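You operate a simulated robot arm through the tools that you are given. There is no shell and no other tool. Be economical: measure what you need, move in short steps, check, and stop when the job is done.

The job below is to be done with a simulated two-armed robot. You get a single attempt, and the scene is never put back.

## Task
Clamp the strip named on the clamp card and scrub the tarnish off.
Fine: tighten to the card's force; hold the grey clamp while you turn its wheel; never two figures over; open it again, strip and foam pad back on their spots. What is to be rubbed or washed off counts as gone when no trace of it is left.

The check looks at the end state, three seconds after you hand in, the way a careful person would. Anything else that was tipped, shoved, dropped, spilled or broken makes it a failure.

## Robot
Two 7-joint arms with two-finger parallel grippers on one trunk, on a base that drives. Base frame: it is fixed to the floor where the robot stands at the start and does not move with it; the origin is under the middle of the robot, x ahead of it, y to its left, z up. Readings come in mm, degrees, newtons and seconds.
The left shoulder is at the start at [70, 163, 1170], the right one opposite. With the tool pointing down near the work surface each hand reaches from about 400 to 880 mm from the robot's upright axis, wherever it stands, measured 20 degrees to its own side. Places, roughly: clamp card [600, -300, 900]; clamp wheel [500, -400, 1000]; jaws of the grey clamp [500, -300, 900]. Payload 3.43 kg a hand.
Tool frame (each hand has its own): the origin (TCP) lies between the finger pads and is the grasp point; the fingertips stand 34 mm ahead of it; z points along the fingers, y is the line along which they close. The gripper opens to 128 mm. The fingers are 24 mm wide and 12 mm thick; the gripper's body (48 by 130 mm) begins 96 mm behind the TCP.
Orientation is told as [roll, pitch, yaw] about the base's x, y, z axes, in that order, counted from this pose: with the fingers straight down and closing along the base's y, the tool's x points along the base's -x, its y along +y and its z along -z.

## Interface
- The arms move only by the tool play_rows. It takes "left_commands", "right_commands" or both (then of equal length, played together; a hand with none holds still); each is one flat list of numbers, 7 for each row, row after row: the closure in counts, from 0 (fully open) to 255 (shut), then the shift along the tool's x, y, z in mm, then the turn, a rotation vector about the tool's x, y, z in degrees. In form: [fingers, tx, ty, tz, rx, ry, rz, fingers, tx, ty, tz, rx, ry, rz, ...]. A call has 1 to 20 rows; each row is the pose to reach, as a shift and turn from the pose commanded when the call began, along the tool's axes at that moment. A row lasts 0.2 s, in which the tool goes at most 50 mm and 8.6 degrees; a call with a longer step from one row to the next is refused whole, and so is a gripper value outside its range. Where a pose cannot be reached the arm comes as near as it can. A force on the tool above 40 N (or 10 N above the force at the start of the call, whichever is more), or a blocked arm, ends the call early, and 0.2 s more pass. The fingers move at their own pace (about 153 mm/s each) and stop on an object; they squeeze with about 44 N. The grip force told is the motor's: it shows also when the fingers shut on nothing. Time passes only in rows, and 0.2 s behind the last, so rows that repeat a pose let the fingers close. It gives the time, the measured TCP pose, the force on the tool (base axes), the opening and the grip force at its end, in the units of the frame above (readings bear some noise), with the torque about the TCP (base axes, N m) and any sound that the robot's microphone picked up.
- Cameras (640 x 400 px; columns grow to the right, rows downward): "scene" is now at [147.5, -24.3, 1401.1]; the picture's right is [-0.22, -0.98, 0.00], its down [-0.47, 0.10, -0.88] and it looks along [0.86, -0.19, -0.48] (base axes); focal length 231 px, centre (320, 200). "left" rides on the left gripper at [76, 11, -160] in its tool frame; the picture's right is [-0.15, 0.99, 0.00], its down [-0.88, -0.13, -0.46] and it looks along [-0.45, -0.07, 0.89] (tool axes); focal length 234 px, centre (320, 200). "right" rides on the right gripper at [76, -11, -160] in its tool frame; the picture's right is [0.15, 0.99, 0.00], its down [-0.88, 0.13, -0.46] and it looks along [-0.45, 0.07, 0.89] (tool axes); focal length 234 px, centre (320, 200). There is no depth. A picture from a camera that has moved, and an enlarged one, comes with that camera's place and axes in the base frame and with its lens. The place of the scene camera against the robot may be out by one fixed shift of up to 18 mm in any direction.
- camera(camera): a new picture of that camera. The clock stands still meanwhile.
- move_column(by): slides the trunk up (or, below 0, down) by that many mm; the arms and the scene camera ride with it, the base frame stays. It gives what a move gives, with no picture.
- steer(legs): drives the robot by 1 to 6 legs, each [ahead, left, turn to the left] in mm, mm and degrees, along the robot's own axes; the way and the turn of a leg run together, so that a leg with both is an arc; at most 1500 mm and 180 degrees a leg. The arms and the cameras ride along, it lands a little off, and it stops where it bumps. It gives what a move gives.
- turn_head(pan, tilt): turns the head with the scene camera to pan (to the left, within 86 degrees either way) and tilt (down, from -29 to 69), counted from straight ahead of the robot. It gives what a move gives.
- enlarge(camera, box): a new picture of the part [left, top, right, bottom] of that camera's present view, enlarged. The clock stands still meanwhile.
- close_job(): hands the job in; it is judged then, once.

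Go step by step. Nothing tells you exact positions but the pictures and the camera data: compare them with the known pose of the tool, close in by small moves and look again before you grip or let go. The budget is 120 turns and 88 pictures, counting those below and the enlarged ones. Unless the task says otherwise, let go and move clear before handing in, and close with one line.

The tools are called after "Emit:" as name(argument=value, ...) on one line, values as JSON. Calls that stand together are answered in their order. play_rows: Moves the arms, as the interface text tells. Its arguments: {"type":"object","properties":{"left_commands":{"type":"array","items":{"type":"number"}},"right_commands":{"type":"array","items":{"type":"number"}}},"required":[]} The other tools are called the same way: move_column (by) slides the trunk up or down; steer (legs) drives the base; turn_head (pan, tilt) turns the head that bears the scene camera; camera (camera) takes a picture; enlarge (camera, box) takes an enlarged picture of a part of a camera's view; close_job () hands the job in.

At the start:

```text
t: 0.0
left_eef_pos: [502.2, 140.9, 1221.7]
left_orientation: [-0.1, 0.1, 0.0]
left_force: [0.0, 0.4, 0.8]
left_wrist_torque: [0.02, -0.01, -0.02]
left_opening: 128.0
left_grip_force: 0.1
right_eef_pos: [452.1, -259.8, 1318.6]
right_orientation: [0.0, 0.0, 0.1]
right_force: [0.3, -0.8, 0.5]
right_wrist_torque: [-0.01, -0.01, 0.0]
right_opening: 128.0
right_grip_force: 0.0
trunk travel left (down, up): [-650.0, 290.0]
robot x, y, heading: [-2.7, -1.3, 0.2]
head pan, tilt: [-12.5, 28.6]
```

scene: 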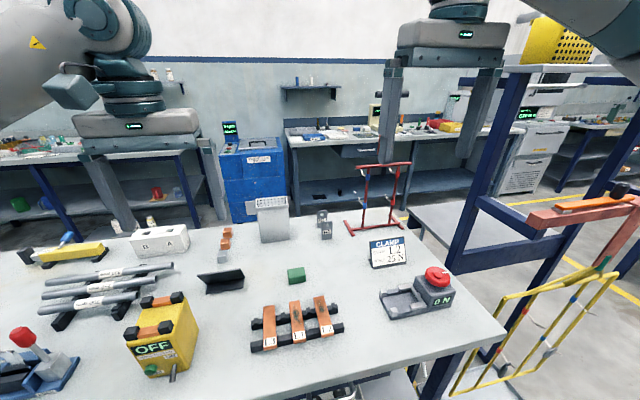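
right: 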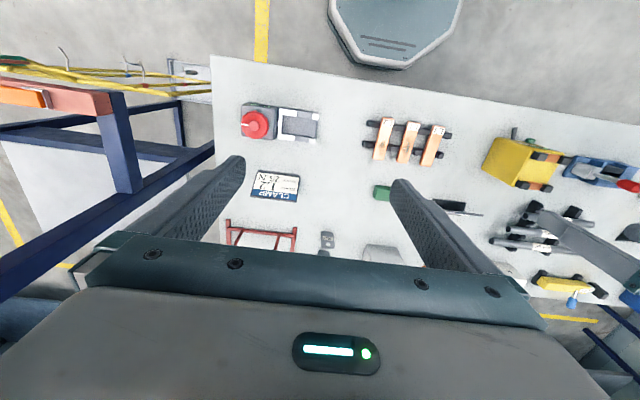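
left: 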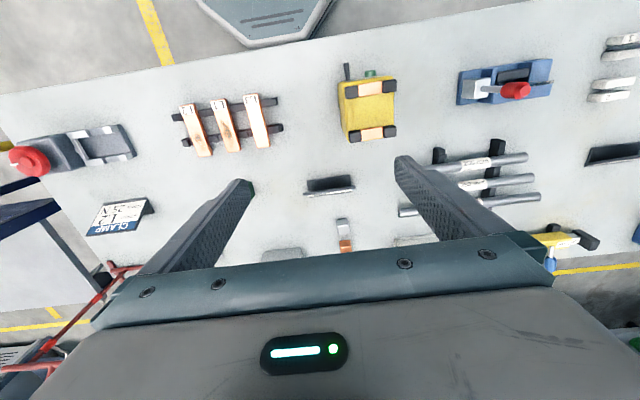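

I see the clamp card, the grey clamp with a red wheel and a display, three copper strips on a rack, and a green pad (probably the foam). I'll enlarge those areas first.

Emit:
enlarge(camera="scene", box=[350, 220, 470, 330])

Emit:
enlarge(camera="scene", box=[230, 260, 360, 360])

Emit:
enlarge(camera="right", box=[220, 80, 460, 230])

```text
3.64 times, centred on (410, 275) of scene
camera zoom: at [147.5, -24.3, 1401.1], right [-0.22, -0.98, 0.0], down [-0.47, 0.1, -0.88], along [0.86, -0.19, -0.48], focal length 841 px, centre (-7, -73)
```

zoom: 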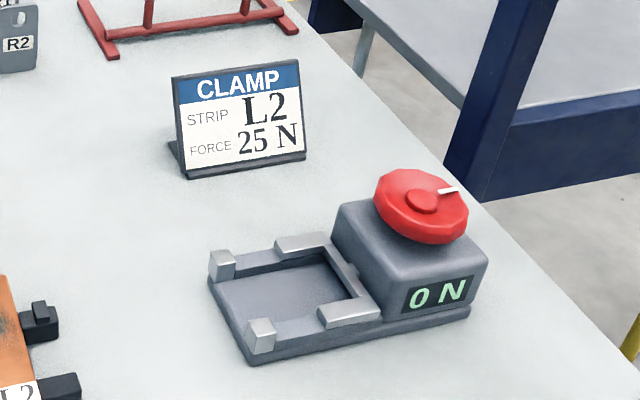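

```text
4.00 times, centred on (295, 310) of scene
camera zoom: at [147.5, -24.3, 1401.1], right [-0.22, -0.98, 0.0], down [-0.47, 0.1, -0.88], along [0.86, -0.19, -0.48], focal length 925 px, centre (420, -240)
```

zoom: 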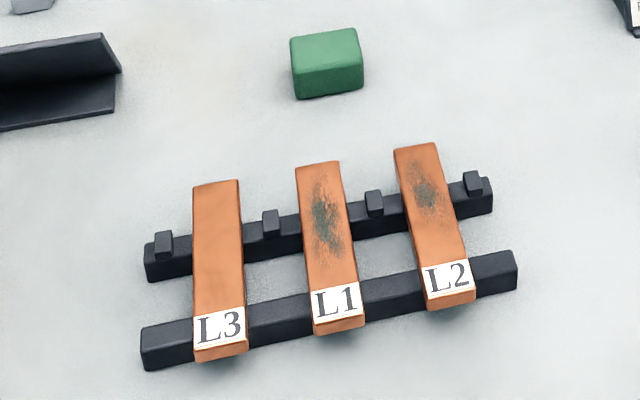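

```text
2.67 times, centred on (340, 155) of right
camera zoom: at [375.5, -273.1, 1478.9], right [-0.15, 0.99, 0.0], down [0.88, 0.13, 0.46], along [0.45, 0.07, -0.89], focal length 624 px, centre (267, 320)
```

zoom: 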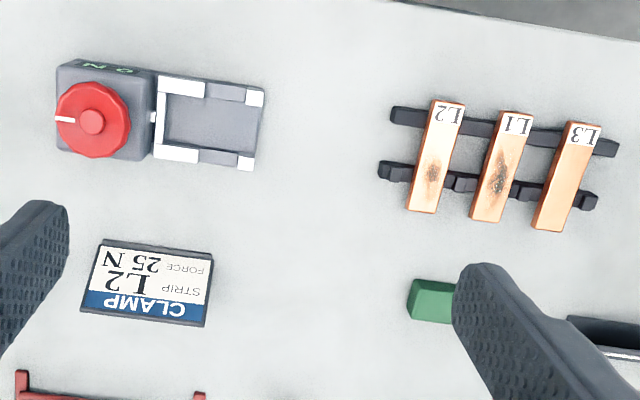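

The card says strip L2 at 25 N. I'll bring the right wrist camera nearer the clamp for a closer look, and look to the right for obstacles.

Emit:
play_rows(right_commands=[0, 13, -8, 38, 0, 0, 0, 0, 26, -16, 76, 0, 0, 0, 0, 39, -24, 114, 0, 0, 0, 0, 52, -32, 152, 0, 0, 0, 0, 65, -40, 190, 0, 0, 0, 0, 77, -48, 228, 0, 0, 0])

Emit:
camera(camera="right")

Emit:
turn_head(pan=-45, tilt=40)

Emit:
camera(camera="scene")

```text
t: 1.4
left_eef_pos: [501.6, 139.1, 1222.0]
left_orientation: [0.0, -0.1, 0.0]
left_force: [-0.7, -0.1, 0.3]
left_wrist_torque: [-0.01, -0.01, -0.01]
left_opening: 127.8
left_grip_force: 0.0
right_eef_pos: [374.0, -313.1, 1090.3]
right_orientation: [0.0, 0.0, -0.1]
right_force: [-0.4, 0.6, 1.1]
right_wrist_torque: [0.01, 0.01, -0.01]
right_opening: 128.1
right_grip_force: 0.0
trunk travel left (down, up): [-650.0, 290.0]
robot x, y, heading: [-1.1, -2.9, 0.0]
head pan, tilt: [-12.5, 28.6]
```

```text
81 pictures are left
camera right: at [298.1, -326.1, 1250.1], right [-0.15, 0.99, 0.0], down [0.88, 0.13, 0.46], along [0.45, 0.07, -0.89], focal length 234 px, centre (320, 200)
```

right: 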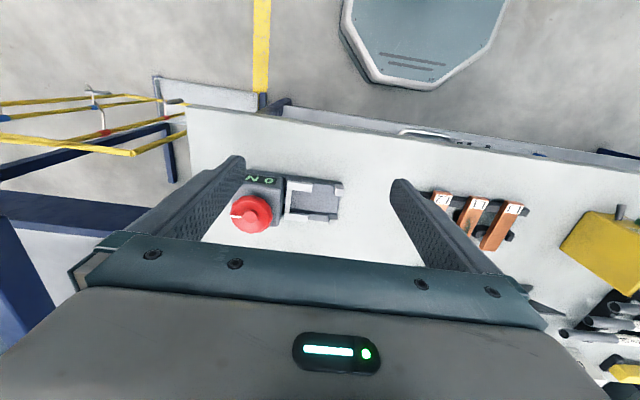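

```text
t: 2.4
left_eef_pos: [502.9, 142.0, 1221.6]
left_orientation: [0.0, 0.0, 0.0]
left_force: [0.0, -0.4, 0.3]
left_wrist_torque: [0.04, -0.01, -0.03]
left_opening: 127.8
left_grip_force: 0.0
right_eef_pos: [375.0, -312.7, 1091.3]
right_orientation: [-0.1, 0.0, 0.0]
right_force: [0.3, -0.2, 0.1]
right_wrist_torque: [0.0, -0.04, 0.01]
right_opening: 128.0
right_grip_force: 0.1
trunk travel left (down, up): [-650.0, 290.0]
robot x, y, heading: [0.7, 3.0, -0.2]
head pan, tilt: [-45.0, 40.0]
```

```text
80 pictures are left
camera scene: at [118.9, -64.8, 1383.6], right [-0.71, -0.71, 0.0], down [-0.45, 0.45, -0.77], along [0.54, -0.54, -0.64], focal length 231 px, centre (320, 200)
```

scene: 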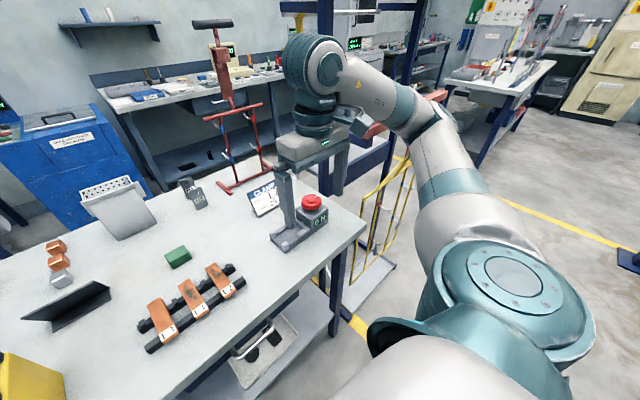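

The right side of the floor looks free. I'll drive 150 mm right so both hands reach the clamp and strips comfortably, then look closer.

Emit:
steer(legs=[[0, -150, 0]])

Emit:
play_rows(right_commands=[0, 15, 25, 0, 0, 0, 0, 0, 30, 50, 0, 0, 0, 0, 0, 30, 80, 0, 0, 0, 0, 0, 30, 80, 0, 0, 0, 0])

Emit:
turn_head(pan=-25, tilt=42)

Emit:
camera(camera="scene")

Emit:
camera(camera="right")

```text
t: 3.8
left_eef_pos: [501.4, -6.6, 1221.1]
left_orientation: [-0.1, 0.0, 0.1]
left_force: [-0.4, -0.5, 0.0]
left_wrist_torque: [-0.02, -0.02, 0.01]
left_opening: 128.2
left_grip_force: 0.1
right_eef_pos: [374.7, -461.5, 1091.0]
right_orientation: [0.0, 0.1, 0.1]
right_force: [-0.1, -0.1, 0.7]
right_wrist_torque: [0.0, -0.02, -0.02]
right_opening: 128.1
right_grip_force: 0.1
trunk travel left (down, up): [-650.0, 290.0]
robot x, y, heading: [1.1, -150.2, 0.3]
head pan, tilt: [-45.0, 40.0]
```

```text
t: 4.8
left_eef_pos: [488.3, -14.7, 1228.8]
left_orientation: [0.1, -0.8, -0.1]
left_force: [0.0, -0.4, 0.6]
left_wrist_torque: [0.0, -0.05, -0.01]
left_opening: 128.2
left_grip_force: 0.0
right_eef_pos: [330.7, -389.5, 1094.4]
right_orientation: [0.2, -0.7, -0.6]
right_force: [-0.2, -0.4, -0.3]
right_wrist_torque: [0.02, -0.01, -0.02]
right_opening: 128.2
right_grip_force: 0.1
trunk travel left (down, up): [-650.0, 290.0]
robot x, y, heading: [-0.5, -151.1, -0.4]
head pan, tilt: [-45.0, 40.0]
```

```text
t: 5.6
left_eef_pos: [487.7, -16.2, 1228.2]
left_orientation: [0.2, -0.8, -0.2]
left_force: [0.3, 0.4, -0.6]
left_wrist_torque: [-0.02, -0.02, -0.01]
left_opening: 127.9
left_grip_force: 0.0
right_eef_pos: [330.7, -390.4, 1094.3]
right_orientation: [0.2, -0.8, -0.6]
right_force: [-0.7, -1.1, -0.5]
right_wrist_torque: [0.0, 0.01, 0.04]
right_opening: 127.8
right_grip_force: 0.1
trunk travel left (down, up): [-650.0, 290.0]
robot x, y, heading: [3.1, -149.5, -0.1]
head pan, tilt: [-25.0, 42.0]
```

```text
79 pictures are left
camera scene: at [117.9, -195.8, 1382.2], right [-0.43, -0.9, -0.01], down [-0.6, 0.29, -0.75], along [0.68, -0.32, -0.66], focal length 231 px, centre (320, 200)
```

scene: 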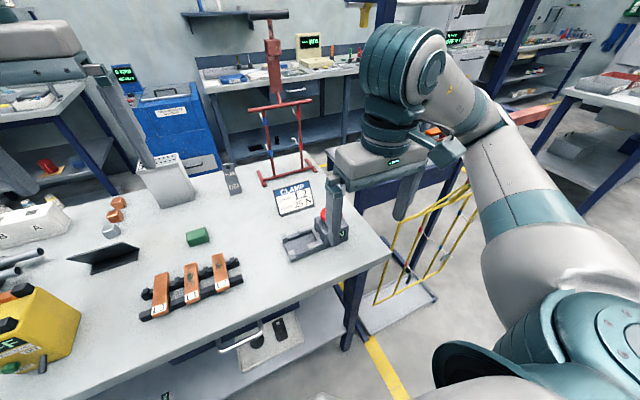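

```text
78 pictures are left
camera right: at [252.5, -401.6, 1253.8], right [-0.13, 0.99, 0.0], down [0.88, 0.12, 0.47], along [0.46, 0.06, -0.88], focal length 234 px, centre (320, 200)
```

right: 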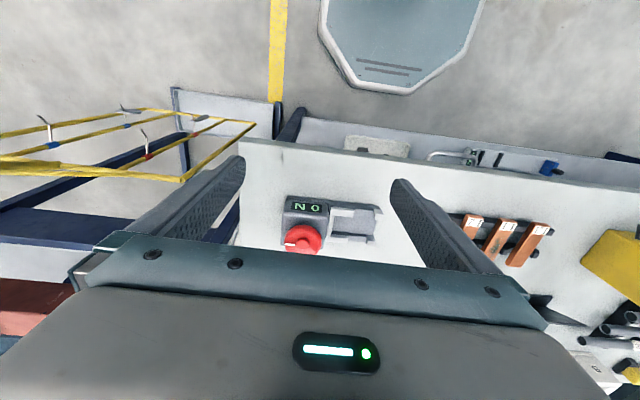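

Now I'll zoom on the clamp and strips from the right wrist camera.

Emit:
enlarge(camera="right", box=[260, 180, 400, 268])

Emit:
enlarge(camera="scene", box=[260, 170, 360, 270])

Emit:
enlarge(camera="left", box=[60, 60, 330, 240])

```text
4.55 times, centred on (330, 224) of right
camera zoom: at [252.5, -401.6, 1253.8], right [-0.13, 0.99, 0.0], down [0.88, 0.12, 0.47], along [0.46, 0.06, -0.88], focal length 1064 px, centre (274, 91)
```

zoom: 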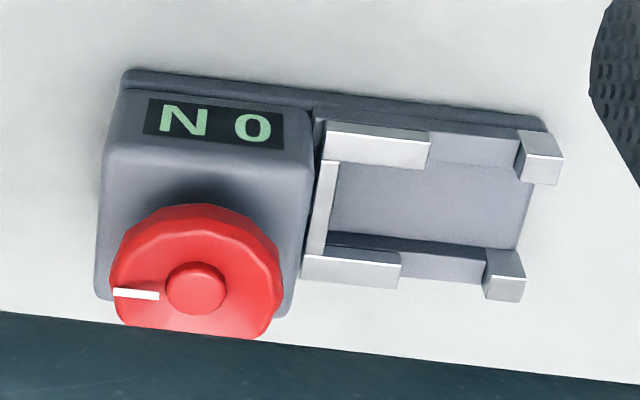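

```text
4.00 times, centred on (310, 220) of scene
camera zoom: at [117.9, -195.8, 1382.2], right [-0.43, -0.9, -0.01], down [-0.6, 0.29, -0.75], along [0.68, -0.32, -0.66], focal length 925 px, centre (360, 120)
```

zoom: 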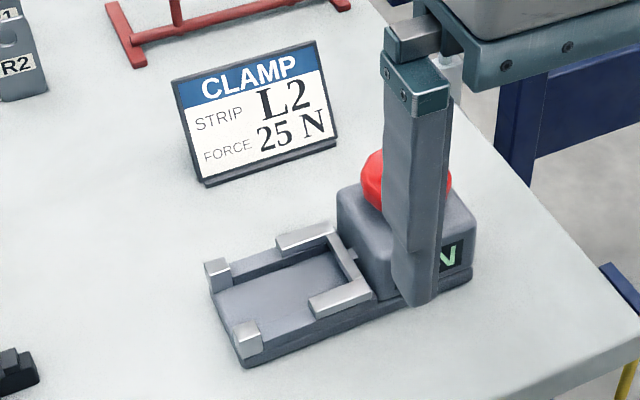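

```text
2.22 times, centred on (195, 150) of left
camera zoom: at [409.2, -3.9, 1387.7], right [0.15, 0.99, 0.01], down [0.87, -0.14, 0.47], along [0.46, -0.07, -0.88], focal length 520 px, centre (598, 311)
```

zoom: 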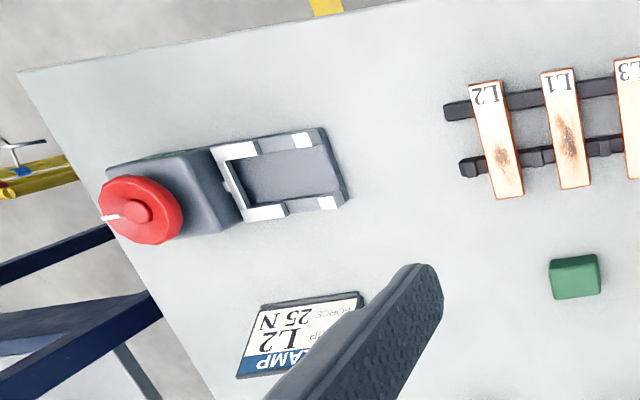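

The strip seats crosswise on the clamp's rails, between the fork ends and the two end posts. L2 is near (477,-104). I'll bring the left hand above it for measuring.

Emit:
play_rows(left_commands=[0, 3, -15, 37, 0, 0, 0, 0, 6, -30, 74, 0, 0, 0, 0, 9, -45, 111, 0, 0, 0, 0, 12, -60, 148, 0, 0, 0, 0, 15, -75, 185, 0, 0, 0, 0, 18, -87, 218, 0, 0, 0, 0, 18, -87, 218, 0, 0, 0])

Emit:
camera(camera="left")

Emit:
enlarge(camera="left", box=[240, 110, 400, 210])

```text
t: 7.2
left_eef_pos: [473.6, -101.7, 1008.4]
left_orientation: [0.2, -0.7, -0.2]
left_force: [-0.3, -0.6, 0.0]
left_wrist_torque: [0.01, 0.0, 0.0]
left_opening: 127.9
left_grip_force: 0.0
right_eef_pos: [329.7, -389.0, 1094.8]
right_orientation: [0.3, -0.8, -0.7]
right_force: [0.2, 0.0, -0.3]
right_wrist_torque: [0.01, -0.04, -0.02]
right_opening: 127.9
right_grip_force: 0.0
trunk travel left (down, up): [-650.0, 290.0]
robot x, y, heading: [-0.9, -151.5, -0.3]
head pan, tilt: [-25.0, 42.0]
```

```text
74 pictures are left
camera left: at [394.1, -88.9, 1169.4], right [0.15, 0.99, 0.0], down [0.87, -0.13, 0.47], along [0.46, -0.07, -0.88], focal length 234 px, centre (320, 200)
```

left: 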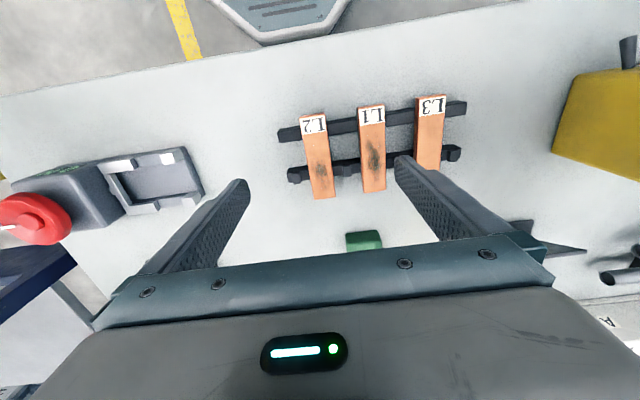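

```text
4.00 times, centred on (320, 160) of left
camera zoom: at [394.1, -88.9, 1169.4], right [0.15, 0.99, 0.0], down [0.87, -0.13, 0.47], along [0.46, -0.07, -0.88], focal length 937 px, centre (320, 360)
```

zoom: 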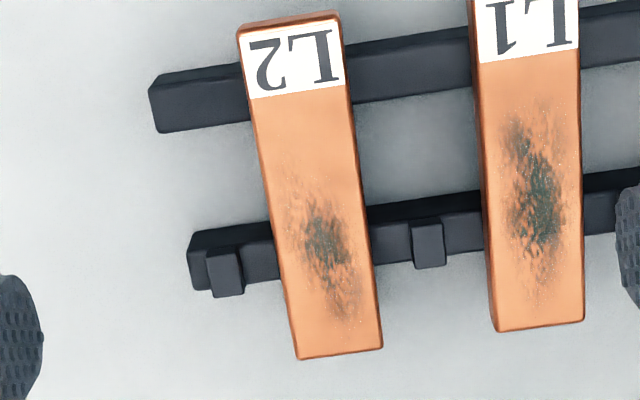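

L2 lies along x at about (476,-103), top z≈920. Before gripping I'll measure the clamp tray from above with the left camera, with the right hand moved aside.

Emit:
play_rows(left_commands=[0, 0, -36, 0, 0, 0, 0, 0, 0, -72, 0, 0, 0, 0, 0, 0, -108, 0, 0, 0, 0, 0, 0, -144, 0, 0, 0, 0, 0, 0, -180, 0, 0, 0, 0, 0, 0, -180, 0, 0, 0, 0], right_commands=[0, 0, -30, 0, 0, 0, 0, 0, 0, -60, -20, 0, 0, 0, 0, 0, -80, -40, 0, 0, 0, 0, 0, -80, -40, 0, 0, 0, 0, 0, -80, -40, 0, 0, 0, 0, 0, -80, -40, 0, 0, 0])

Emit:
camera(camera="left")

Emit:
enlarge(camera="left", box=[230, 100, 390, 200])

```text
t: 8.6
left_eef_pos: [485.1, -275.2, 1003.9]
left_orientation: [-0.1, 0.0, 0.1]
left_force: [-0.7, 0.2, -0.6]
left_wrist_torque: [-0.02, 0.01, 0.0]
left_opening: 128.1
left_grip_force: 0.0
right_eef_pos: [346.8, -462.0, 1131.0]
right_orientation: [0.0, 0.1, 0.1]
right_force: [-0.4, 0.6, -0.4]
right_wrist_torque: [-0.02, 0.02, 0.02]
right_opening: 128.2
right_grip_force: 0.1
trunk travel left (down, up): [-650.0, 290.0]
robot x, y, heading: [0.0, -148.7, 0.1]
head pan, tilt: [-25.0, 42.0]
```

```text
72 pictures are left
camera left: at [408.7, -262.2, 1163.6], right [0.14, 0.99, 0.0], down [0.88, -0.13, 0.46], along [0.45, -0.07, -0.89], focal length 234 px, centre (320, 200)
```

left: 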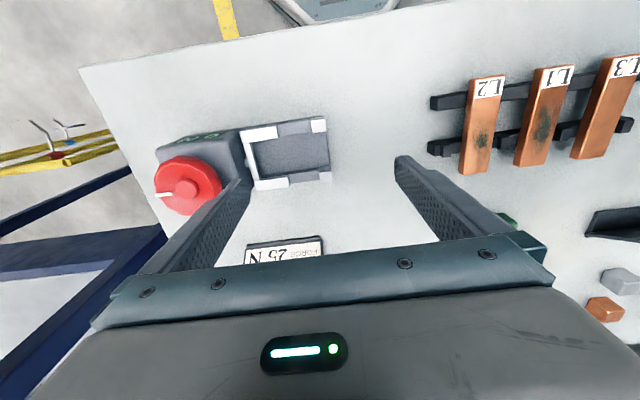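

```text
4.00 times, centred on (310, 150) of left
camera zoom: at [408.7, -262.2, 1163.6], right [0.14, 0.99, 0.0], down [0.88, -0.13, 0.46], along [0.45, -0.07, -0.89], focal length 937 px, centre (360, 400)
```

zoom: 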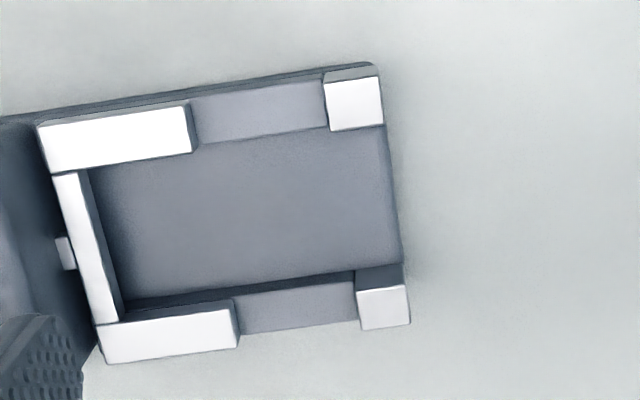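

The jaw gap is about 38 mm in y, from the fork at -315 to the posts at -277, with rails at x≈443–517. I'll carry the strip by its ends so the fingers stay clear of the jaws: turn the left hand 90° and go over L2.

Emit:
play_rows(left_commands=[0, 2, 18, -2, 0, 0, 8.2, 0, 4, 36, -4, 0, 0, 16.4, 0, 6, 54, -6, 0, 0, 24.6, 0, 8, 72, -6, 0, 0, 32.8, 0, 9, 90, -6, 0, 0, 41, 0, 9, 108, -6, 0, 0, 49.2, 0, 9, 126, -6, 0, 0, 57.4, 0, 9, 144, -6, 0, 0, 65.6, 0, 9, 160, -6, 0, 0, 73.8, 0, 9, 172, -6, 0, 0, 82, 0, 9, 172, -6, 0, 0, 90, 0, 9, 172, -6, 0, 0, 90])

Emit:
camera(camera="left")

Emit:
enlarge(camera="scene", box=[100, 180, 340, 330])

```text
t: 11.2
left_eef_pos: [473.6, -101.9, 1010.6]
left_orientation: [0.0, 0.0, -86.0]
left_force: [-0.4, 0.8, -0.5]
left_wrist_torque: [-0.01, 0.03, 0.02]
left_opening: 128.4
left_grip_force: 0.0
left hand out of reach, approached as far as the arm can: row 11, 12
right_eef_pos: [345.2, -462.2, 1131.5]
right_orientation: [0.0, 0.0, 0.1]
right_force: [0.3, 0.1, -0.2]
right_wrist_torque: [0.02, -0.01, -0.01]
right_opening: 127.7
right_grip_force: 0.1
trunk travel left (down, up): [-650.0, 290.0]
robot x, y, heading: [0.2, -150.1, 0.3]
head pan, tilt: [-25.0, 42.0]
```

```text
70 pictures are left
camera left: at [479.0, -25.8, 1170.3], right [1.0, -0.08, 0.0], down [-0.07, -0.89, 0.46], along [-0.03, -0.46, -0.89], focal length 234 px, centre (320, 200)
```

left: 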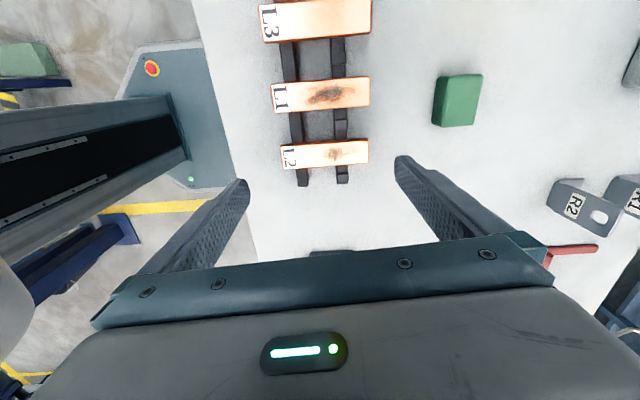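

```text
2.67 times, centred on (220, 255) of scene
camera zoom: at [134.5, -190.0, 1380.6], right [-0.42, -0.91, 0.0], down [-0.61, 0.28, -0.74], along [0.67, -0.31, -0.67], focal length 617 px, centre (587, 53)
```

zoom: 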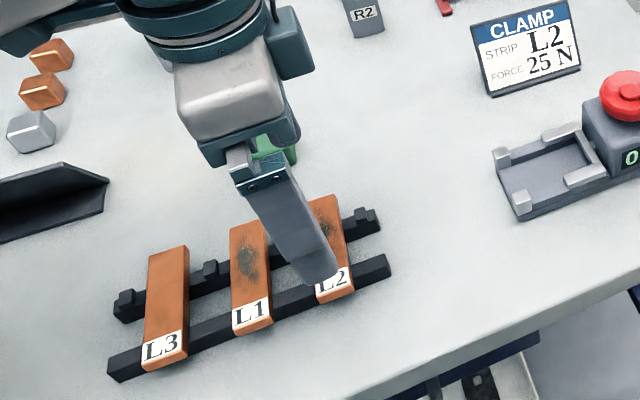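

The left wrist stops at -86°. I'll turn the base 12° right so the hand gets a full -90° yaw.

Emit:
steer(legs=[[0, 0, -12]])

Emit:
play_rows(left_commands=[0, 20, 0, 0, 0, 0, 0, 0, 50, 0, 0, 0, 0, -2, 0, 80, 0, 0, 0, 0, -4, 0, 95, 0, 0, 0, 0, -6, 0, 95, 0, 0, 0, 0, -8, 0, 95, 0, 0, 0, 0, -8, 0, 95, 0, 0, 0, 0, -8])

```text
t: 12.4
left_eef_pos: [473.5, -205.2, 1010.1]
left_orientation: [-0.1, 0.0, -97.9]
left_force: [0.0, 0.2, 0.0]
left_wrist_torque: [-0.02, -0.02, 0.02]
left_opening: 128.0
left_grip_force: 0.1
right_eef_pos: [272.3, -526.1, 1131.7]
right_orientation: [0.0, -0.1, -12.1]
right_force: [0.2, 0.9, -0.1]
right_wrist_torque: [0.0, 0.01, 0.01]
right_opening: 128.1
right_grip_force: 0.1
trunk travel left (down, up): [-650.0, 290.0]
robot x, y, heading: [-1.9, -153.1, -12.0]
head pan, tilt: [-25.0, 42.0]
```

```text
t: 14.0
left_eef_pos: [486.9, -110.8, 1011.0]
left_orientation: [0.0, 0.0, -90.0]
left_force: [-0.6, 1.1, -0.4]
left_wrist_torque: [-0.03, 0.0, -0.02]
left_opening: 128.0
left_grip_force: 0.1
right_eef_pos: [270.9, -528.0, 1130.9]
right_orientation: [0.0, 0.0, -12.1]
right_force: [-0.3, -0.1, -0.2]
right_wrist_torque: [-0.03, 0.02, -0.01]
right_opening: 127.8
right_grip_force: 0.1
trunk travel left (down, up): [-650.0, 290.0]
robot x, y, heading: [-0.3, -148.3, -12.0]
head pan, tilt: [-25.0, 42.0]
```

Yaw is now exactly -90. I'll centre over L2, lower some and look.

Emit:
play_rows(left_commands=[0, 8, -11, 15, 0, 0, 0, 0, 8, -11, 30, 0, 0, 0, 0, 8, -11, 30, 0, 0, 0])

Emit:
enlarge(camera="left", box=[200, 90, 440, 240])

```text
t: 14.8
left_eef_pos: [475.5, -101.9, 980.1]
left_orientation: [0.0, 0.0, -90.0]
left_force: [0.4, -0.5, -0.3]
left_wrist_torque: [0.02, 0.0, 0.01]
left_opening: 128.1
left_grip_force: 0.1
right_eef_pos: [271.4, -527.8, 1132.0]
right_orientation: [0.0, 0.0, -12.1]
right_force: [1.0, -0.8, -0.2]
right_wrist_torque: [-0.01, 0.04, 0.04]
right_opening: 128.1
right_grip_force: 0.0
trunk travel left (down, up): [-650.0, 290.0]
robot x, y, heading: [0.5, -149.8, -12.0]
head pan, tilt: [-25.0, 42.0]
```

```text
2.67 times, centred on (320, 165) of left
camera zoom: at [485.8, -25.9, 1139.6], right [0.99, -0.15, 0.0], down [-0.13, -0.88, 0.46], along [-0.07, -0.45, -0.89], focal length 624 px, centre (320, 293)
```

zoom: 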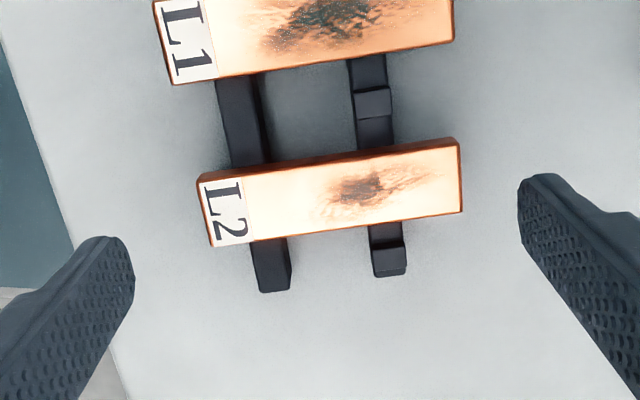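

L2 centre is about (478.5,-103). I'll shift 3 mm, go down with the fingertips past the ends and check before closing.

Emit:
play_rows(left_commands=[0, -1, 3, 15, 0, 0, 0, 0, -1, 3, 30, 0, 0, 0, 0, -1, 3, 45, 0, 0, 0, 0, -1, 3, 53, 0, 0, 0, 0, -1, 3, 53, 0, 0, 0])

Emit:
camera(camera="left")

```text
t: 16.0
left_eef_pos: [475.8, -114.4, 938.9]
left_orientation: [1.7, 0.3, -90.1]
left_force: [-0.9, -0.6, -0.2]
left_wrist_torque: [0.03, 0.01, -0.01]
left_opening: 127.9
left_grip_force: 0.0
right_eef_pos: [264.8, -540.4, 1128.8]
right_orientation: [0.7, -0.4, -12.1]
right_force: [0.0, -0.1, -0.5]
right_wrist_torque: [0.0, 0.0, -0.04]
right_opening: 127.7
right_grip_force: 0.0
trunk travel left (down, up): [-650.0, 290.0]
robot x, y, heading: [1.5, -152.4, -12.0]
head pan, tilt: [-25.0, 42.0]
```

```text
67 pictures are left
camera left: at [481.9, -39.6, 1099.0], right [0.99, -0.15, 0.03], down [-0.14, -0.88, 0.45], along [-0.04, -0.45, -0.89], focal length 234 px, centre (320, 200)
```

left: 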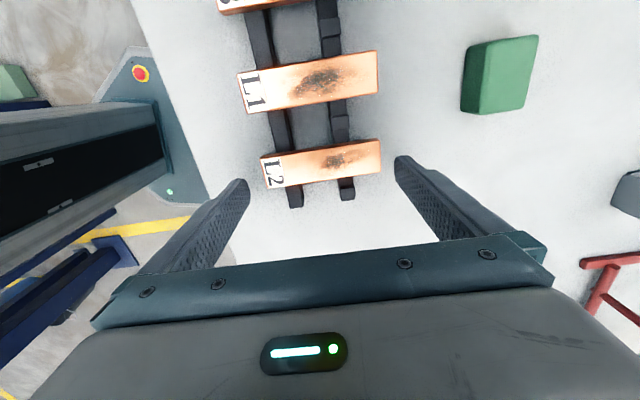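

The whole robot seems to sway briefly (both hands shifted). I'll wait a moment for it to settle and re-read.

Emit:
play_rows(left_commands=[0, 0, 0, 0, 0, 0, 0, 0, 0, 0, 0, 0, 0, 0, 0, 0, 0, 0, 0, 0, 0, 0, 0, 0, 0, 0, 0, 0])

```text
t: 17.0
left_eef_pos: [477.1, -114.7, 936.3]
left_orientation: [1.6, 0.4, -89.9]
left_force: [-0.2, -0.3, -0.7]
left_wrist_torque: [-0.03, 0.0, -0.02]
left_opening: 127.9
left_grip_force: 0.1
right_eef_pos: [264.3, -539.4, 1128.2]
right_orientation: [0.7, -0.3, -12.0]
right_force: [0.1, 0.6, 0.8]
right_wrist_torque: [-0.03, 0.03, 0.0]
right_opening: 127.8
right_grip_force: 0.1
trunk travel left (down, up): [-650.0, 290.0]
robot x, y, heading: [-0.2, -148.7, -11.9]
head pan, tilt: [-25.0, 42.0]
```

Emit:
turn_head(pan=10, tilt=55)

Emit:
camera(camera="scene")

```text
t: 18.0
left_eef_pos: [476.0, -114.6, 938.5]
left_orientation: [1.4, 0.4, -90.0]
left_force: [0.1, -0.5, 0.2]
left_wrist_torque: [-0.01, -0.01, 0.0]
left_opening: 128.0
left_grip_force: 0.1
right_eef_pos: [264.2, -539.4, 1130.2]
right_orientation: [0.8, -0.3, -12.2]
right_force: [1.2, -0.2, -0.6]
right_wrist_torque: [0.02, -0.02, 0.03]
right_opening: 127.9
right_grip_force: 0.1
trunk travel left (down, up): [-650.0, 290.0]
robot x, y, heading: [5.0, -154.5, -12.3]
head pan, tilt: [10.0, 55.0]
```

```text
66 pictures are left
camera scene: at [119.0, -182.8, 1364.0], right [-0.04, -1.0, -0.01], down [-0.81, 0.04, -0.58], along [0.58, -0.01, -0.81], focal length 231 px, centre (320, 200)
```

scene: 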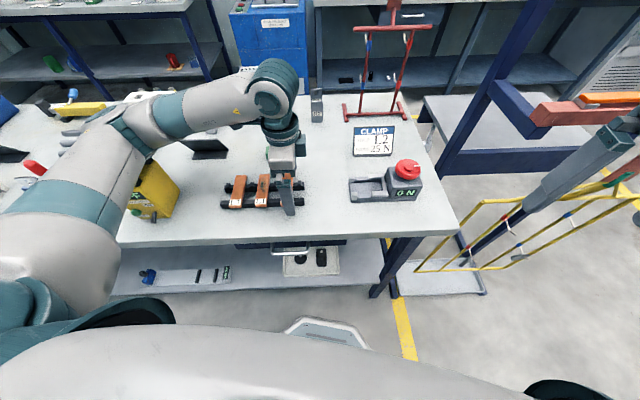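

The left elbow is low over the yellow box and is probably resting on it. I'll raise the hand, then the column, so the elbow stays high.

Emit:
play_rows(left_commands=[0, 0, 0, -20, 0, 0, 0, 0, 0, 0, -53, 0, 0, 0, 0, 0, 0, -80, 0, 0, 0, 0, 0, 0, -80, 0, 0, 0])

Emit:
move_column(by=230)

Emit:
camera(camera="scene")

```text
t: 19.0
left_eef_pos: [480.2, -101.9, 1005.9]
left_orientation: [-0.1, -0.2, -89.9]
left_force: [0.7, 1.3, -0.5]
left_wrist_torque: [-0.01, -0.01, 0.0]
left_opening: 128.0
left_grip_force: 0.0
right_eef_pos: [273.8, -526.4, 1131.3]
right_orientation: [-0.1, 0.1, -12.1]
right_force: [-0.2, -0.3, -0.3]
right_wrist_torque: [-0.02, 0.03, 0.0]
right_opening: 128.0
right_grip_force: 0.1
trunk travel left (down, up): [-650.0, 290.0]
robot x, y, heading: [-3.1, -149.2, -12.0]
head pan, tilt: [10.0, 55.0]
```

```text
t: 21.4
left_eef_pos: [479.2, -103.3, 1236.9]
left_orientation: [0.0, 0.1, -90.0]
left_force: [0.6, 0.1, 0.0]
left_wrist_torque: [0.0, -0.02, 0.03]
left_opening: 128.2
left_grip_force: 0.1
right_eef_pos: [272.2, -527.9, 1360.6]
right_orientation: [0.1, -0.1, -12.1]
right_force: [-0.1, -0.8, 0.5]
right_wrist_torque: [0.0, 0.0, 0.0]
right_opening: 128.3
right_grip_force: 0.0
trunk travel left (down, up): [-880.0, 60.0]
robot x, y, heading: [-3.2, -151.5, -12.2]
head pan, tilt: [10.0, 55.0]
```

```text
65 pictures are left
camera scene: at [129.9, -168.0, 1592.8], right [-0.04, -1.0, 0.0], down [-0.82, 0.03, -0.57], along [0.57, -0.02, -0.82], focal length 231 px, centre (320, 200)
```

scene: 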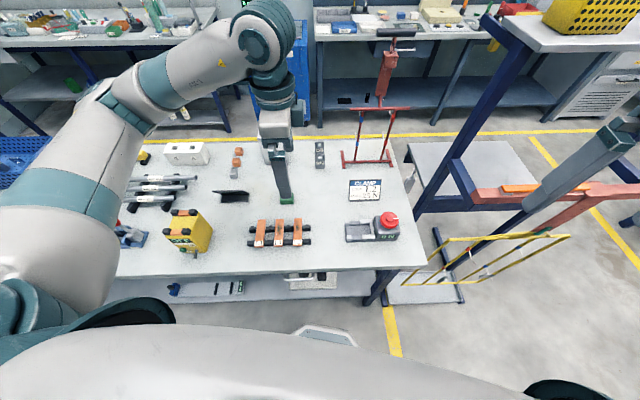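

Emit:
enlarge(camera="scene", box=[100, 140, 260, 270])

Emit:
play_rows(left_commands=[0, 0, 0, 45, 0, 0, 0, 0, 0, 0, 90, 0, 0, 0, 0, 0, 0, 135, 0, 0, 0, 0, 0, 0, 180, 0, 0, 0, 0, 0, 0, 220, 0, 0, 0, 0, 0, 0, 256, 0, 0, 0, 0, 0, 0, 256, 0, 0, 0])

Emit:
camera(camera="scene")

Emit:
enlarge(camera="left", box=[200, 90, 440, 240])

```text
3.08 times, centred on (180, 205) of scene
camera zoom: at [129.9, -168.0, 1592.8], right [-0.04, -1.0, 0.0], down [-0.82, 0.03, -0.57], along [0.57, -0.02, -0.82], focal length 711 px, centre (751, 185)
```

zoom: 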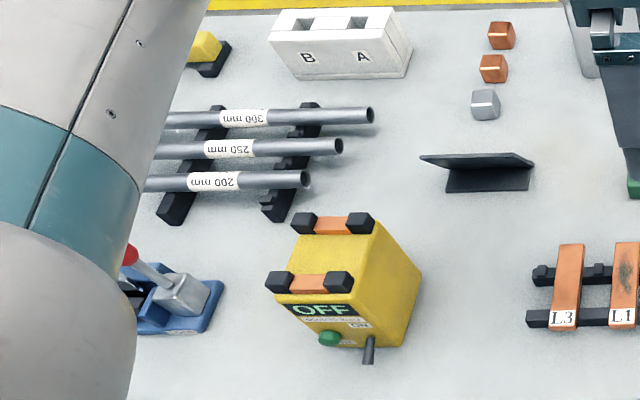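

```text
t: 23.0
left_eef_pos: [480.2, -103.4, 981.2]
left_orientation: [0.0, 0.1, -90.0]
left_force: [0.9, 0.2, 0.7]
left_wrist_torque: [-0.04, 0.0, 0.01]
left_opening: 127.8
left_grip_force: 0.0
right_eef_pos: [271.3, -527.7, 1360.5]
right_orientation: [0.0, 0.0, -12.1]
right_force: [-0.3, -0.2, -0.2]
right_wrist_torque: [0.0, 0.0, -0.01]
right_opening: 128.0
right_grip_force: 0.0
trunk travel left (down, up): [-880.0, 60.0]
robot x, y, heading: [1.4, -150.0, -12.0]
head pan, tilt: [10.0, 55.0]
```

```text
63 pictures are left
camera scene: at [129.6, -167.9, 1592.9], right [-0.04, -1.0, 0.0], down [-0.82, 0.03, -0.57], along [0.57, -0.02, -0.82], focal length 231 px, centre (320, 200)
```

scene: 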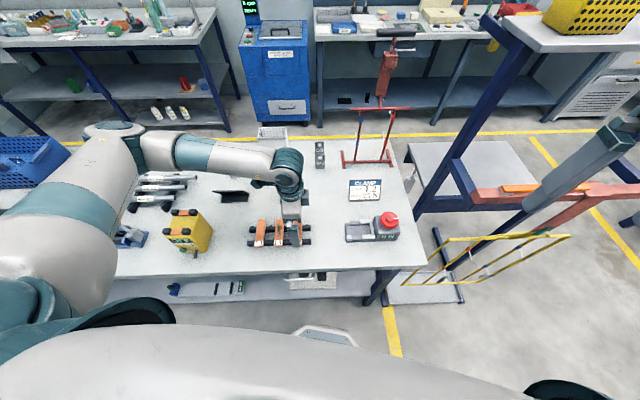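

```text
2.67 times, centred on (320, 165) of left
camera zoom: at [490.3, -26.3, 1141.0], right [0.99, -0.15, 0.0], down [-0.13, -0.88, 0.46], along [-0.07, -0.45, -0.89], focal length 624 px, centre (320, 293)
```

zoom: 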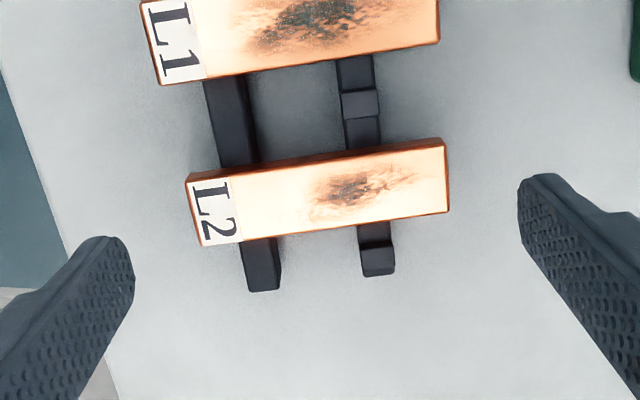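

The higher trunk keeps the elbow well clear, and the strip and yellow box are undisturbed. Descending now over L2's ends.

Emit:
play_rows(left_commands=[0, 0, -1.5, 15, 0, 0, 0, 0, 0, -1.5, 30, 0, 0, 0, 0, 0, -1.5, 45, 0, 0, 0, 0, 0, -1.5, 55, 0, 0, 0, 0, 0, -1.5, 55, 0, 0, 0])

Emit:
camera(camera="left")

```text
t: 24.2
left_eef_pos: [478.4, -102.6, 926.1]
left_orientation: [0.0, 0.0, -89.9]
left_force: [0.3, -0.5, -0.2]
left_wrist_torque: [0.04, 0.02, 0.02]
left_opening: 128.2
left_grip_force: 0.1
right_eef_pos: [271.8, -527.5, 1360.7]
right_orientation: [0.0, 0.0, -12.1]
right_force: [-0.5, 0.1, 0.2]
right_wrist_torque: [0.02, 0.0, -0.02]
right_opening: 127.9
right_grip_force: 0.0
trunk travel left (down, up): [-880.0, 60.0]
robot x, y, heading: [0.3, -153.4, -12.1]
head pan, tilt: [10.0, 55.0]
```

```text
61 pictures are left
camera left: at [487.7, -26.1, 1086.0], right [0.99, -0.15, 0.0], down [-0.13, -0.88, 0.46], along [-0.07, -0.45, -0.89], focal length 234 px, centre (320, 200)
```

left: 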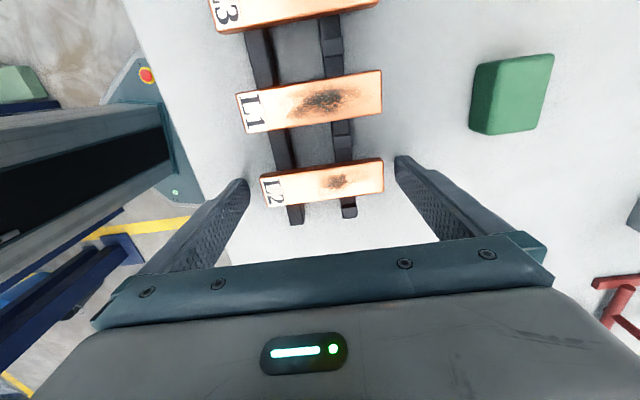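

Fingertips are beside both strip ends. Closing gently.

Emit:
play_rows(left_commands=[45, 0, 0, 0, 0, 0, 0, 52, 0, 0, 0, 0, 0, 0, 60, 0, 0, 0, 0, 0, 0, 90, 0, 0, 0, 0, 0, 0, 255, 0, 0, 0, 0, 0, 0, 255, 0, 0, 0, 0, 0, 0])

Emit:
play_rows(left_commands=[255, 0, 0, -10, 0, 0, 0, 255, 0, 0, -40, 0, 0, 0, 255, 0, 0, -70, 0, 0, 0, 255, 0, 0, -70, 0, 0, 0])

Emit:
camera(camera="left")

```text
t: 25.6
left_eef_pos: [479.3, -102.1, 926.1]
left_orientation: [0.0, 0.0, -90.0]
left_force: [4.1, -0.8, 4.4]
left_wrist_torque: [0.03, -0.31, -0.02]
left_opening: 99.6
left_grip_force: 43.8
right_eef_pos: [272.0, -527.6, 1360.4]
right_orientation: [0.0, 0.0, -12.1]
right_force: [-0.1, 0.2, 1.4]
right_wrist_torque: [-0.01, 0.01, 0.03]
right_opening: 127.9
right_grip_force: 0.0
trunk travel left (down, up): [-880.0, 60.0]
robot x, y, heading: [-3.3, -151.2, -11.8]
head pan, tilt: [10.0, 55.0]
```

```text
t: 26.6
left_eef_pos: [479.1, -103.5, 996.4]
left_orientation: [0.0, 0.0, -90.1]
left_force: [0.6, 0.2, -2.0]
left_wrist_torque: [0.0, 0.0, 0.0]
left_opening: 99.4
left_grip_force: 43.6
right_eef_pos: [273.2, -527.1, 1360.7]
right_orientation: [-0.1, 0.0, -12.1]
right_force: [-0.2, 0.5, 0.2]
right_wrist_torque: [-0.04, -0.02, 0.03]
right_opening: 127.8
right_grip_force: 0.0
trunk travel left (down, up): [-880.0, 60.0]
robot x, y, heading: [-2.6, -149.2, -12.1]
head pan, tilt: [10.0, 55.0]
```

```text
60 pictures are left
camera left: at [487.9, -26.5, 1157.4], right [0.99, -0.15, 0.0], down [-0.13, -0.88, 0.46], along [-0.07, -0.45, -0.89], focal length 234 px, centre (320, 200)
```

left: 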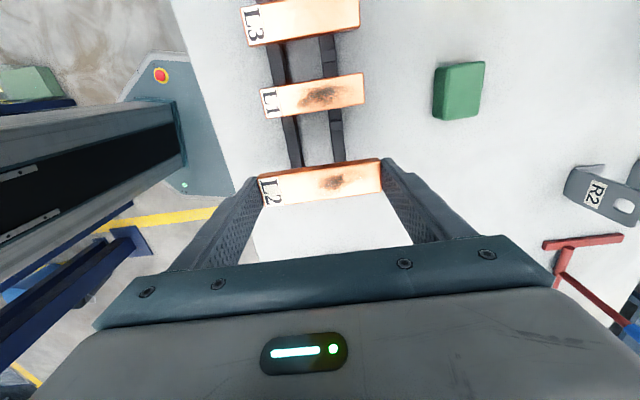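

L2 is held (99.5 mm opening). Moving it over the jaw gap at a safe height.

Emit:
play_rows(left_commands=[255, -30, -2, 0, 0, 0, 0, 255, -65, -4, 0, 0, 0, 0, 255, -100, -6, 0, 0, 0, 0, 255, -135, -8, 0, 0, 0, 0, 255, -165, -9, 0, 0, 0, 0, 255, -190, -9, 15, 0, 0, 0, 255, -190, -9, 30, 0, 0, 0, 255, -190, -9, 30, 0, 0, 0])

Emit:
camera(camera="left")

Emit:
enlarge(camera="scene", box=[310, 170, 430, 260])

```text
t: 28.4
left_eef_pos: [468.8, -292.3, 965.4]
left_orientation: [0.0, 0.0, -89.9]
left_force: [0.1, -0.6, -1.9]
left_wrist_torque: [0.01, -0.05, 0.0]
left_opening: 99.5
left_grip_force: 44.0
right_eef_pos: [273.2, -528.0, 1360.3]
right_orientation: [0.0, 0.0, -12.1]
right_force: [-0.6, 0.4, 0.1]
right_wrist_torque: [-0.01, 0.02, -0.03]
right_opening: 127.5
right_grip_force: 0.0
trunk travel left (down, up): [-880.0, 60.0]
robot x, y, heading: [2.7, -149.3, -12.2]
head pan, tilt: [10.0, 55.0]
```

```text
59 pictures are left
camera left: at [478.6, -216.1, 1125.9], right [0.99, -0.15, 0.0], down [-0.13, -0.88, 0.46], along [-0.07, -0.45, -0.89], focal length 234 px, centre (320, 200)
```

left: 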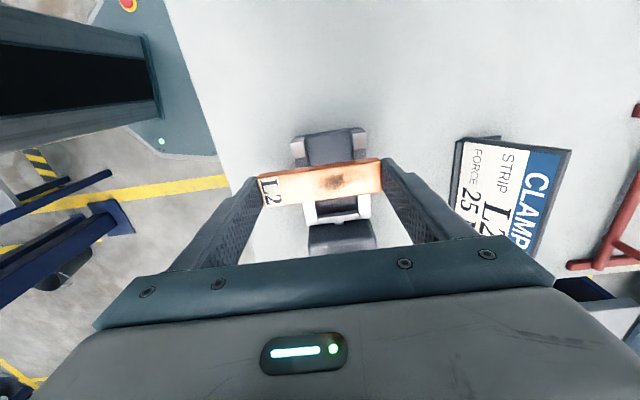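

```text
4.44 times, centred on (370, 215) of scene
camera zoom: at [129.9, -167.9, 1592.8], right [-0.04, -1.0, 0.0], down [-0.82, 0.03, -0.57], along [0.57, -0.02, -0.82], focal length 1028 px, centre (98, 133)
```

zoom: 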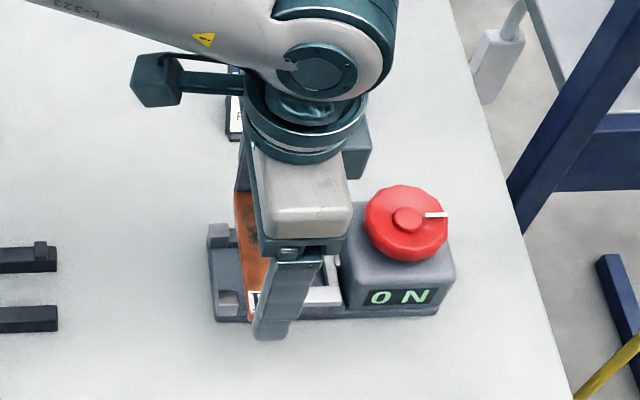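

Emit:
enlarge(camera="left", box=[240, 115, 400, 265])

```text
2.67 times, centred on (320, 190) of left
camera zoom: at [478.6, -216.1, 1125.9], right [0.99, -0.15, 0.0], down [-0.13, -0.88, 0.46], along [-0.07, -0.45, -0.89], focal length 624 px, centre (320, 227)
```

zoom: 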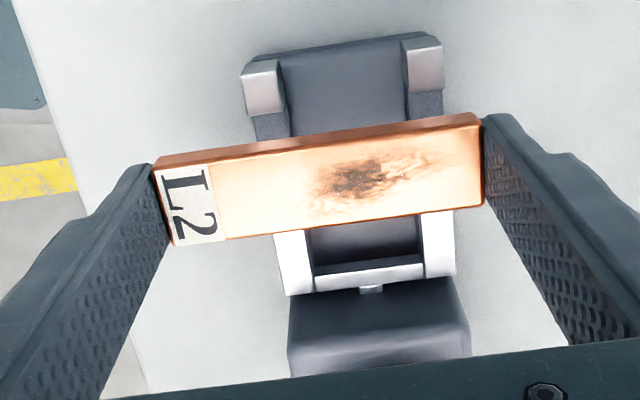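

Posts' inner faces are at y≈-278. I'll move the strip centre to y=-295 and lower step by step.

Emit:
play_rows(left_commands=[255, -3, 1, 10, 0, 0, 0, 255, -3, 1, 20, 0, 0, 0, 255, -3, 1, 30, 0, 0, 0, 255, -3, 1, 36, 0, 0, 0, 255, -3, 1, 36, 0, 0, 0])

Emit:
enlarge(camera="left", box=[240, 115, 400, 265])

Emit:
enlarge(camera="scene", box=[330, 195, 410, 250])

```text
t: 29.6
left_eef_pos: [468.4, -296.6, 931.0]
left_orientation: [0.0, 0.0, -90.0]
left_force: [0.3, -0.4, -3.1]
left_wrist_torque: [-0.01, 0.01, 0.02]
left_opening: 99.7
left_grip_force: 44.2
right_eef_pos: [272.6, -527.3, 1361.0]
right_orientation: [0.0, 0.0, -12.1]
right_force: [-0.9, 0.4, 0.2]
right_wrist_torque: [0.02, -0.05, 0.0]
right_opening: 128.0
right_grip_force: 0.0
trunk travel left (down, up): [-880.0, 60.0]
robot x, y, heading: [0.1, -151.7, -12.0]
head pan, tilt: [10.0, 55.0]
```

```text
2.67 times, centred on (320, 190) of left
camera zoom: at [478.5, -219.9, 1090.6], right [0.99, -0.15, 0.0], down [-0.13, -0.88, 0.46], along [-0.07, -0.45, -0.89], focal length 624 px, centre (320, 227)
```

zoom: 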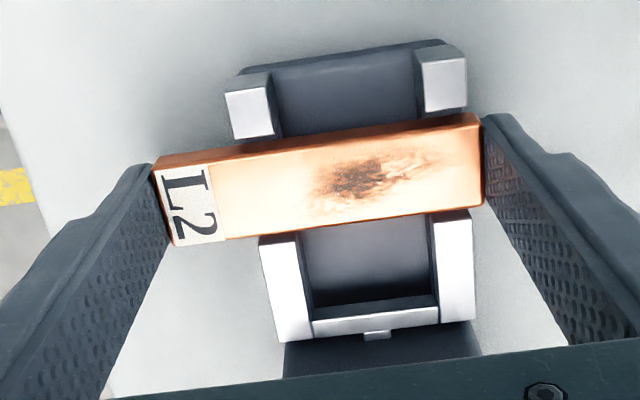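

```text
7.27 times, centred on (370, 222) of scene
camera zoom: at [130.0, -168.1, 1592.8], right [-0.04, -1.0, 0.0], down [-0.82, 0.03, -0.57], along [0.57, -0.02, -0.82], focal length 1682 px, centre (-44, 36)
```

zoom: 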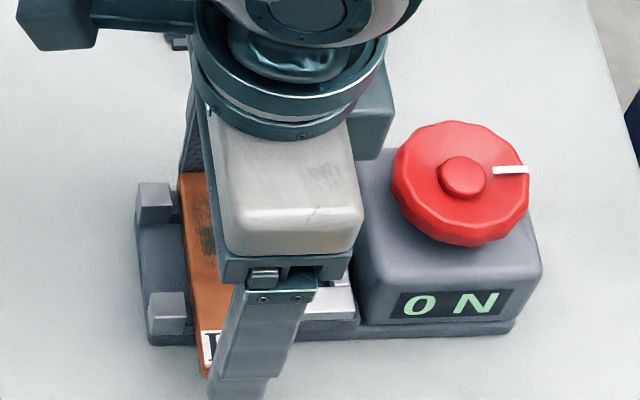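

Emit:
play_rows(left_commands=[255, 0, 0, 2, 0, 0, 0, 255, 0, 0, 4, 0, 0, 0, 255, 0, 0, 6, 0, 0, 0])

Emit:
play_rows(left_commands=[255, 0, 0, 1.5, 0, 0, 0, 255, 0, 0, 3, 0, 0, 0, 255, 0, 0, 3, 0, 0, 0])

```text
t: 30.4
left_eef_pos: [468.3, -296.2, 928.3]
left_orientation: [0.3, -0.3, -90.0]
left_force: [3.7, 1.5, 39.2]
left_wrist_torque: [-0.01, 0.41, -0.02]
left_opening: 100.1
left_grip_force: 44.6
right_eef_pos: [268.2, -525.9, 1362.9]
right_orientation: [0.0, -0.1, -12.0]
right_force: [0.5, 0.4, 0.0]
right_wrist_torque: [-0.02, 0.04, -0.01]
right_opening: 128.1
right_grip_force: 0.0
trunk travel left (down, up): [-880.0, 60.0]
robot x, y, heading: [2.6, -149.7, -12.1]
head pan, tilt: [10.0, 55.0]
```

```text
t: 31.2
left_eef_pos: [467.9, -297.5, 922.7]
left_orientation: [0.2, -0.2, -90.0]
left_force: [6.4, -0.8, 38.3]
left_wrist_torque: [-0.11, -0.2, 0.06]
left_opening: 99.6
left_grip_force: 43.9
right_eef_pos: [268.2, -526.4, 1361.4]
right_orientation: [0.0, -0.2, -12.1]
right_force: [0.7, -0.3, -0.2]
right_wrist_torque: [-0.02, 0.02, 0.02]
right_opening: 127.9
right_grip_force: 0.1
trunk travel left (down, up): [-880.0, 60.0]
robot x, y, heading: [1.4, -148.2, -12.0]
head pan, tilt: [10.0, 55.0]
```

The strip is in contact. Checking before releasing.

Emit:
camera(camera="left")

Emit:
enlarge(camera="scene", box=[330, 195, 410, 250])

```text
54 pictures are left
camera left: at [477.9, -219.8, 1082.8], right [0.99, -0.15, 0.0], down [-0.13, -0.88, 0.46], along [-0.06, -0.45, -0.89], focal length 234 px, centre (320, 200)
```

left: 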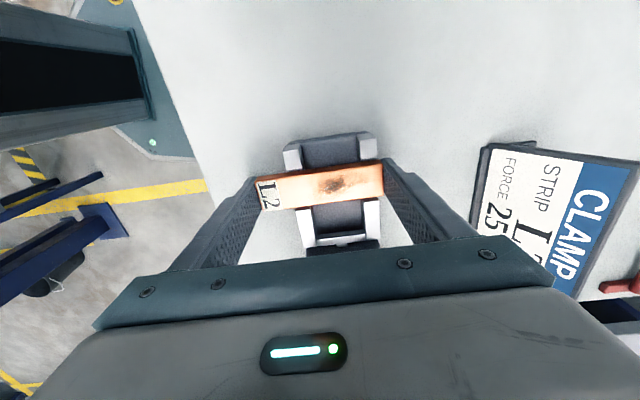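

```text
7.27 times, centred on (370, 222) of scene
camera zoom: at [127.0, -167.0, 1593.2], right [-0.04, -1.0, 0.0], down [-0.82, 0.03, -0.57], along [0.57, -0.02, -0.82], focal length 1682 px, centre (-44, 36)
```

zoom: 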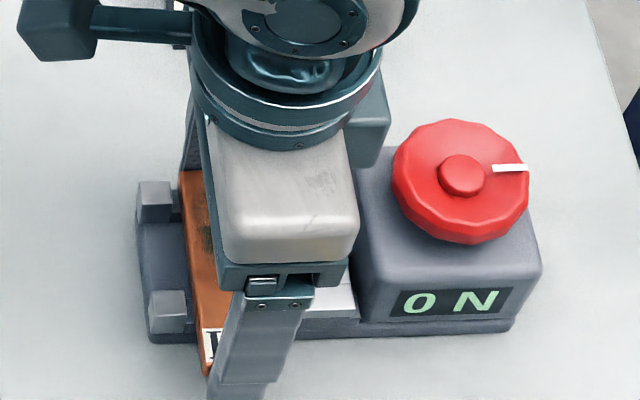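

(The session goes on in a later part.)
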